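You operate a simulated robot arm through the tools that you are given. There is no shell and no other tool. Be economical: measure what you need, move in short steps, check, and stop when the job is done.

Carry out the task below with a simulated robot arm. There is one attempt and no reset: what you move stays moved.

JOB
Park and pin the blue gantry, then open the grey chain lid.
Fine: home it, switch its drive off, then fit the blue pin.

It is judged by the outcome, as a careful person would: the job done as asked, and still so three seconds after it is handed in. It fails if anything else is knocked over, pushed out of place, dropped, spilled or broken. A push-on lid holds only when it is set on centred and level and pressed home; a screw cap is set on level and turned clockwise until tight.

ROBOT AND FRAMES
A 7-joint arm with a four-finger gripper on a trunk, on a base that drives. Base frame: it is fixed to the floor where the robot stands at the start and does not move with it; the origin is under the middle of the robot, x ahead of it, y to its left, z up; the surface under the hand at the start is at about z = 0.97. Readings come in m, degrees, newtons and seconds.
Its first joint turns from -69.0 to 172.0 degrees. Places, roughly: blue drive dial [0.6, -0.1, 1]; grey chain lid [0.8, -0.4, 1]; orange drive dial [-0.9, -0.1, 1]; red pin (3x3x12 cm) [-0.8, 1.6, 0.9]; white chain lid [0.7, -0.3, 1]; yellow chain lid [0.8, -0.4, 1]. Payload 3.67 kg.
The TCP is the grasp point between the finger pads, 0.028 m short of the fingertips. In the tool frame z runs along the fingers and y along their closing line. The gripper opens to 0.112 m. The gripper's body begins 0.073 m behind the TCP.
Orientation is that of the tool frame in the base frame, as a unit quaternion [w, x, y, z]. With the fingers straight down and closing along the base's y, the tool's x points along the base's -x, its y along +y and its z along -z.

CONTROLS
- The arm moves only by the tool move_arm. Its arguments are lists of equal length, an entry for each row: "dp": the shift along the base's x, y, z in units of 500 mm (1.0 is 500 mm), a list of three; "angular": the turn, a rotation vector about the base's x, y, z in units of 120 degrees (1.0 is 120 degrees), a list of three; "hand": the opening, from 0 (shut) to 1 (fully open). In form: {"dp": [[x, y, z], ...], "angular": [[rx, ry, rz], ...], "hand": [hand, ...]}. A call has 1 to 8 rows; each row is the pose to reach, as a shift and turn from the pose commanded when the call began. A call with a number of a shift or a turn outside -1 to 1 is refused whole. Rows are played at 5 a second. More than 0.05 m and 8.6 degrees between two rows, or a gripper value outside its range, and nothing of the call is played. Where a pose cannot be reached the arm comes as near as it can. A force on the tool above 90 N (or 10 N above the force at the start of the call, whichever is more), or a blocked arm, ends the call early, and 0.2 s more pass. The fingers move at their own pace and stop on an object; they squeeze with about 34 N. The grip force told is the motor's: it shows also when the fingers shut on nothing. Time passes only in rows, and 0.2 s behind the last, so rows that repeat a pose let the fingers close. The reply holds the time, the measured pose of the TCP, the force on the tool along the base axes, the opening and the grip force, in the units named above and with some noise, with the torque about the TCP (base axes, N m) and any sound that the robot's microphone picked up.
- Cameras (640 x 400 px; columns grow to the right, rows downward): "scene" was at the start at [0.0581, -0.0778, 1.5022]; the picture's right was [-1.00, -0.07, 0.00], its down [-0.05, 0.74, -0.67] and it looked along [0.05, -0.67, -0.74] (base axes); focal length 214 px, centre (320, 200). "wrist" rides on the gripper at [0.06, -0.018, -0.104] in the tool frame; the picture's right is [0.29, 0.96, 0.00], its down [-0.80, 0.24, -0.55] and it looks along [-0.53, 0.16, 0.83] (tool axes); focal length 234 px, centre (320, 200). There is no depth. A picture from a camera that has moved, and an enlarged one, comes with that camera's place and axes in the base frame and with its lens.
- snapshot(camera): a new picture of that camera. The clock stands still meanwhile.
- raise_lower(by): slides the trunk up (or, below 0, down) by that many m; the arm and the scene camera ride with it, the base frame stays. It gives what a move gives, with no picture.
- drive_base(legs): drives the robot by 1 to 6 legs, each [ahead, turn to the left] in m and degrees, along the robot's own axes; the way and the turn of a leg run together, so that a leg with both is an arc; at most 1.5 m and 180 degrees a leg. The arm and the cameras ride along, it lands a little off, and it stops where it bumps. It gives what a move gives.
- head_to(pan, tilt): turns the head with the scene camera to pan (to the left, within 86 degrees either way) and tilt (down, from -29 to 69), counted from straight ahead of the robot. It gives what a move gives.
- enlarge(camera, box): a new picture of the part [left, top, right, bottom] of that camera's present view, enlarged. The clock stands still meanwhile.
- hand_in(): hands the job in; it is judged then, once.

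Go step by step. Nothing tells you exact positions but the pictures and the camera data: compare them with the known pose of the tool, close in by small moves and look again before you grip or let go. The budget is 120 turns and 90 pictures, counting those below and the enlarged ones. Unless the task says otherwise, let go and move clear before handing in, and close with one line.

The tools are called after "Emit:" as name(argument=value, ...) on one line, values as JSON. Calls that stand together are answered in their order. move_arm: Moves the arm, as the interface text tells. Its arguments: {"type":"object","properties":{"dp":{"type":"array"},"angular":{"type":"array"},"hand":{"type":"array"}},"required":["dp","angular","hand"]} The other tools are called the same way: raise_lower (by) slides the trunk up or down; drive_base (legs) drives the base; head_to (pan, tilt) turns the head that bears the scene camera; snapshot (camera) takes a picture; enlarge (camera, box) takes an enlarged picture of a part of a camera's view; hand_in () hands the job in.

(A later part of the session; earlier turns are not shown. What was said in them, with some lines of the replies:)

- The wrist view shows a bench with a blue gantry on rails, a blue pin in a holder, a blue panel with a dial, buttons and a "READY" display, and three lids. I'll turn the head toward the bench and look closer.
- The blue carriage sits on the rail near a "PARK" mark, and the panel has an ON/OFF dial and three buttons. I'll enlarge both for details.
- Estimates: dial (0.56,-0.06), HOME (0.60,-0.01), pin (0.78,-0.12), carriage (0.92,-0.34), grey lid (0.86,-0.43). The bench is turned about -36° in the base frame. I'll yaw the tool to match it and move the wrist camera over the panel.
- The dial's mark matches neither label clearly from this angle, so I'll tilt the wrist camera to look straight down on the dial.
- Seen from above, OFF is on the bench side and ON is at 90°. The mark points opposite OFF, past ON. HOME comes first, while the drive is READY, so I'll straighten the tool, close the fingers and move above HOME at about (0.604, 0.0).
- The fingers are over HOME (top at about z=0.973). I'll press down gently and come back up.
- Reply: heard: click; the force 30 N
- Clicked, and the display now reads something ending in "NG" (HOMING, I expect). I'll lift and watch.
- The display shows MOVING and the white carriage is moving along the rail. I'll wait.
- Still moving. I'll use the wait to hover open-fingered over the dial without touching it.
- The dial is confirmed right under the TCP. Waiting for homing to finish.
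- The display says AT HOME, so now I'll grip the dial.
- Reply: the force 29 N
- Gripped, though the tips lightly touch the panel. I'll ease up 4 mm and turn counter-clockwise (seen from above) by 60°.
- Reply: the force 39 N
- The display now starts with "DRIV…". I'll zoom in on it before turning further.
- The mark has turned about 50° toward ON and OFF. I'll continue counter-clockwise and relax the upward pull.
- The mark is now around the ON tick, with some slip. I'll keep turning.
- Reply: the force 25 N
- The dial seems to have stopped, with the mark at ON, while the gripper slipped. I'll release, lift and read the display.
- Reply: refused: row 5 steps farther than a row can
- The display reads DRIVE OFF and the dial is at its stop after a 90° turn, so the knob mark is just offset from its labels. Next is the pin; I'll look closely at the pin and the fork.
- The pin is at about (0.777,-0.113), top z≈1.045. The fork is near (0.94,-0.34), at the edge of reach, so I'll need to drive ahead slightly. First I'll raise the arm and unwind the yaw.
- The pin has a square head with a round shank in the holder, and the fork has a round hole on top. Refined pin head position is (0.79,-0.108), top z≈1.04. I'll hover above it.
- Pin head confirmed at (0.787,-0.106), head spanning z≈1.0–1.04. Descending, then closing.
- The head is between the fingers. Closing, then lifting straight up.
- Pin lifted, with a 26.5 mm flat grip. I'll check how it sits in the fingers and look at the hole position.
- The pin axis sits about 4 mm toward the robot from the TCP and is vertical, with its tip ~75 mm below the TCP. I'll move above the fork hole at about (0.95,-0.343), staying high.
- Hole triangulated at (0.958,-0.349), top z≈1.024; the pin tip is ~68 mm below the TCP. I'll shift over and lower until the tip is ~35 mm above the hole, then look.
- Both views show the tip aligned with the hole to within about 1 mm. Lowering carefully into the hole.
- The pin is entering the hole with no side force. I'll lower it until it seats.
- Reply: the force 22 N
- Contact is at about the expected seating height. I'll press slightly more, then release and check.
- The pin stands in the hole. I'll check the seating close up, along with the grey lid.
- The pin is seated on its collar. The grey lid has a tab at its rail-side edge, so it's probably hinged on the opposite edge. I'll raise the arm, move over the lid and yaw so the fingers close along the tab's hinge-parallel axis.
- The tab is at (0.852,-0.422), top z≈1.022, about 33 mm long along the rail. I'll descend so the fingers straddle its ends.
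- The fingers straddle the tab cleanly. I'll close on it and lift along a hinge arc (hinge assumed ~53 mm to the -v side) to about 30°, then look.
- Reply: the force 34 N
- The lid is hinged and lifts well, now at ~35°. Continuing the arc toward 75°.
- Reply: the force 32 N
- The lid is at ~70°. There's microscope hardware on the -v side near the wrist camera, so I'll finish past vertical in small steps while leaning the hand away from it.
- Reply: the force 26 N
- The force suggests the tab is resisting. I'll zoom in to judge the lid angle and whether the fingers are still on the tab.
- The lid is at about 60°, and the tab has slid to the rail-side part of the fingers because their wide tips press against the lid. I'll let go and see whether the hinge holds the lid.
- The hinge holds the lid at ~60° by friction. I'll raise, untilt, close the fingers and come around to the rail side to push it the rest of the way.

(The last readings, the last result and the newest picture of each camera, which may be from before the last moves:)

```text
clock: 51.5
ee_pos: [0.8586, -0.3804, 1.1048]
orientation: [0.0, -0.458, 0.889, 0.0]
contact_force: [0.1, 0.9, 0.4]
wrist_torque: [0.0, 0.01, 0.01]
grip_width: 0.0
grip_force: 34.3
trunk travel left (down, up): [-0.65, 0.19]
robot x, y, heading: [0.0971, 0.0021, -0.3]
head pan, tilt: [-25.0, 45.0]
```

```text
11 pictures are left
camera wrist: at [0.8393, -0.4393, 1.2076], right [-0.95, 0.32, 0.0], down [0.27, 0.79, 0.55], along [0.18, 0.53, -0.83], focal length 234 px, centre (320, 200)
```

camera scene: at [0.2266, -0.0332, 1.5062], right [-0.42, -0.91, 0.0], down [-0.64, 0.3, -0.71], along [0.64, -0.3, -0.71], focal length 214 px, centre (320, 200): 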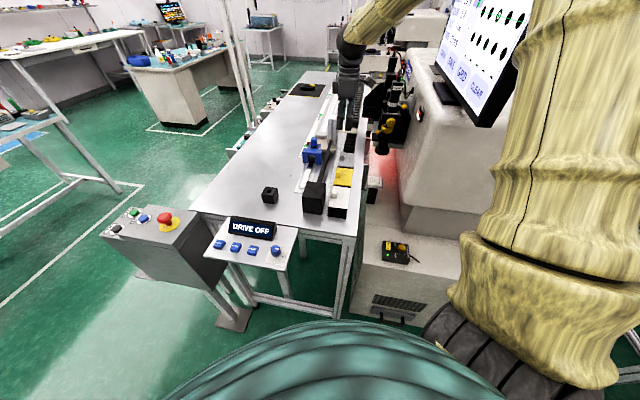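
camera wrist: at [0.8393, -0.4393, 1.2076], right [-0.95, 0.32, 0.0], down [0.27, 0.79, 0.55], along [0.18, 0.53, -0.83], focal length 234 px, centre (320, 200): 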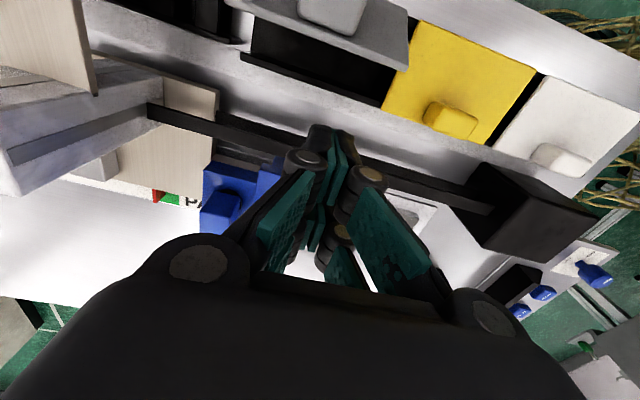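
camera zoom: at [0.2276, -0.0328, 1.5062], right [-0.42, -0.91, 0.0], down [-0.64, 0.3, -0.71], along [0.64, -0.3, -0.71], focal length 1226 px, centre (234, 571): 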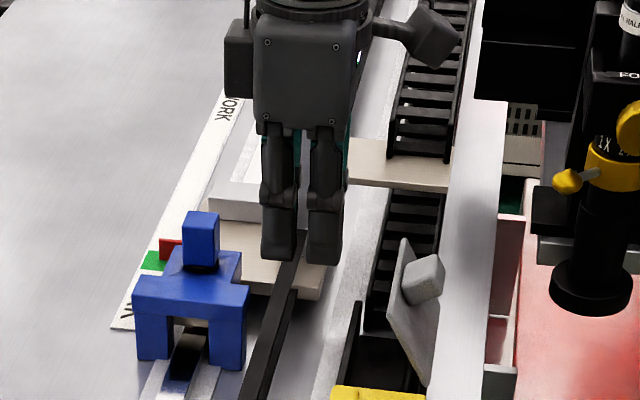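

I'm behind the lid on the rail side. I'll lower to just under the lid's upper edge and push toward -v in small steps.

Emit:
move_arm(dp=[[-0.0174, -0.0244, -0.03], [-0.0174, -0.0244, -0.072], [-0.029, -0.041, -0.072], [-0.0406, -0.057, -0.072], [-0.052, -0.073, -0.072], [-0.064, -0.09, -0.072]], angular=[[0, 0, 0], [0, 0, 0], [0, 0, 0], [0, 0, 0], [0, 0, 0], [0, 0, 0]], hand=[0, 0, 0, 0, 0, 0])

Emit:
enlarge(camera="scene", box=[310, 100, 380, 170])

```text
clock: 52.9
ee_pos: [0.8267, -0.4231, 1.0676]
orientation: [0.0, -0.458, 0.889, 0.0]
contact_force: [-1.0, -0.2, 0.8]
wrist_torque: [0.01, -0.01, -0.01]
grip_width: 0.0
grip_force: 33.8
trunk travel left (down, up): [-0.65, 0.19]
robot x, y, heading: [0.1009, -0.0013, -0.3]
head pan, tilt: [-25.0, 45.0]
```

```text
5.71 times, centred on (345, 135) of scene
camera zoom: at [0.2266, -0.0335, 1.5062], right [-0.42, -0.91, 0.0], down [-0.64, 0.3, -0.71], along [0.64, -0.3, -0.71], focal length 1226 px, centre (177, 571)
```

zoom: 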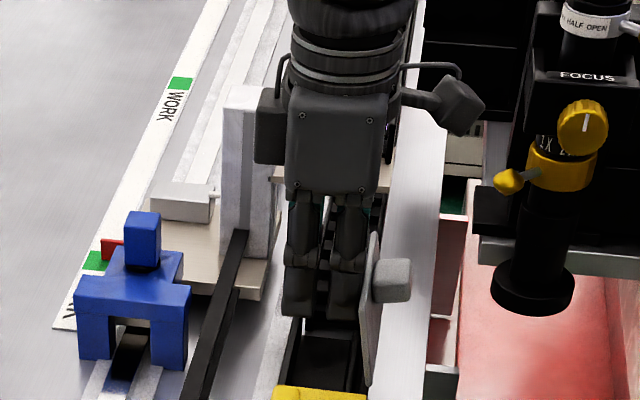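

The lid is nearly vertical and moving freely. I'll push about 2.5 cm more.

Emit:
move_arm(dp=[[-0.01, -0.014, 0], [-0.02, -0.028, 0], [-0.03, -0.042, 0]], angular=[[0, 0, 0], [0, 0, 0], [0, 0, 0]], hand=[0, 0, 0])

Emit:
enlarge(camera="scene", box=[310, 100, 380, 170])

```text
clock: 53.7
ee_pos: [0.814, -0.4413, 1.0674]
orientation: [0.0, -0.459, 0.888, -0.001]
contact_force: [10.4, 16.2, -2.3]
wrist_torque: [0.43, -0.29, -0.06]
grip_width: 0.0061
grip_force: 35.0
trunk travel left (down, up): [-0.65, 0.19]
robot x, y, heading: [0.1, 0.0029, -0.2]
head pan, tilt: [-25.0, 45.0]
```

```text
5.71 times, centred on (345, 135) of scene
camera zoom: at [0.2281, -0.0303, 1.5061], right [-0.42, -0.91, 0.0], down [-0.64, 0.3, -0.71], along [0.64, -0.3, -0.71], focal length 1226 px, centre (177, 571)
```

zoom: 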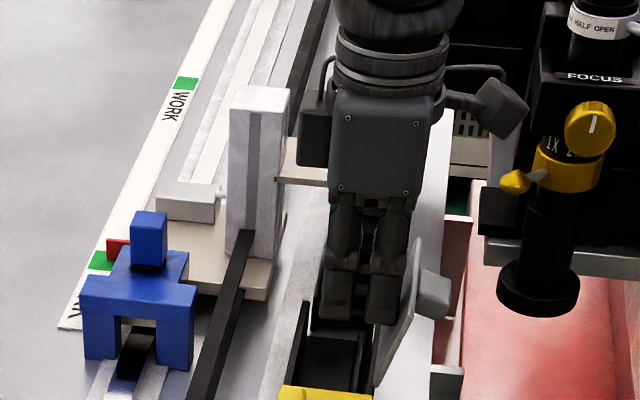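

The lid is well past vertical and at its stop. I'll back off toward the rail, rise clear, and check everything.

Emit:
move_arm(dp=[[0.012, 0.016, 0], [0.03, 0.042, 0.03], [0.03, 0.042, 0.11], [0.0, 0.05, 0.19], [-0.06, 0.07, 0.25], [-0.12, 0.1, 0.31], [-0.18, 0.13, 0.36]], angular=[[0, 0, 0], [0, 0, 0], [0, 0, 0], [0, 0, 0], [0, 0, 0], [0, 0, 0], [0, 0, 0]], hand=[0, 0, 0, 0, 0, 0, 0])

Emit:
move_arm(dp=[[0, 0, 0], [0, 0, 0], [0, 0, 0], [0, 0, 0], [0, 0, 0], [0, 0, 0], [0, 0, 0], [0, 0, 0]], angular=[[0, 0, 0], [0, 0, 0], [0, 0, 0], [0, 0, 0], [0, 0, 0], [0, 0, 0], [0, 0, 0], [0, 0, 0]], hand=[0, 0, 0, 0, 0, 0, 0, 0])

Emit:
snapshot(camera="scene")

Emit:
enlarge(camera="scene", box=[200, 110, 380, 260])

```text
clock: 55.3
ee_pos: [0.7198, -0.379, 1.2488]
orientation: [0.0, -0.459, 0.888, -0.002]
contact_force: [-1.4, 0.3, 1.1]
wrist_torque: [-0.08, -0.02, 0.02]
grip_width: 0.0
grip_force: 35.7
trunk travel left (down, up): [-0.65, 0.19]
robot x, y, heading: [0.1032, -0.0002, -0.3]
head pan, tilt: [-25.0, 45.0]
```

```text
clock: 57.1
ee_pos: [0.7222, -0.3827, 1.246]
orientation: [0.0, -0.458, 0.889, 0.0]
contact_force: [0.0, -0.5, 0.2]
wrist_torque: [-0.01, 0.01, -0.01]
grip_width: 0.0001
grip_force: 35.7
trunk travel left (down, up): [-0.65, 0.19]
robot x, y, heading: [0.1011, -0.0028, -0.1]
head pan, tilt: [-25.0, 45.0]
```

```text
8 pictures are left
camera scene: at [0.2264, -0.0327, 1.5062], right [-0.42, -0.91, 0.0], down [-0.64, 0.3, -0.71], along [0.64, -0.3, -0.71], focal length 214 px, centre (320, 200)
```

scene: 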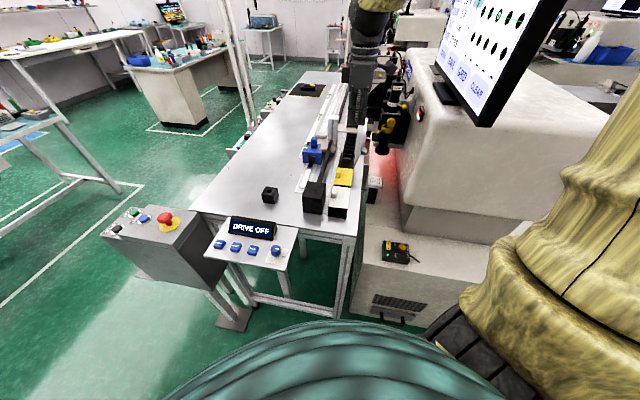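

```text
2.67 times, centred on (290, 185) of scene
camera zoom: at [0.2264, -0.0327, 1.5062], right [-0.42, -0.91, 0.0], down [-0.64, 0.3, -0.71], along [0.64, -0.3, -0.71], focal length 572 px, centre (400, 240)
```

zoom: 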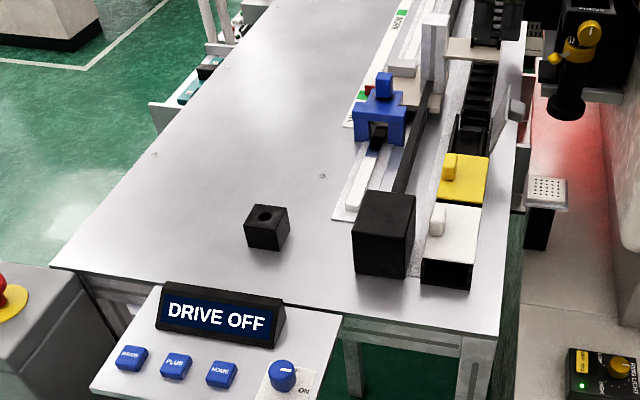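

The lid stays open, the pin is seated in the parked gantry, and the display reads DRIVE OFF. Nothing else has moved and the arm is clear, so I'm handing in.

Emit:
hand_in()

```text
The job is handed in.
```

The blue gantry is homed, its drive is off and the blue pin is fitted. The grey chain lid is open past vertical and staying there. The dial's white mark now points at its ON label, so I relied on the display, which reads DRIVE OFF.
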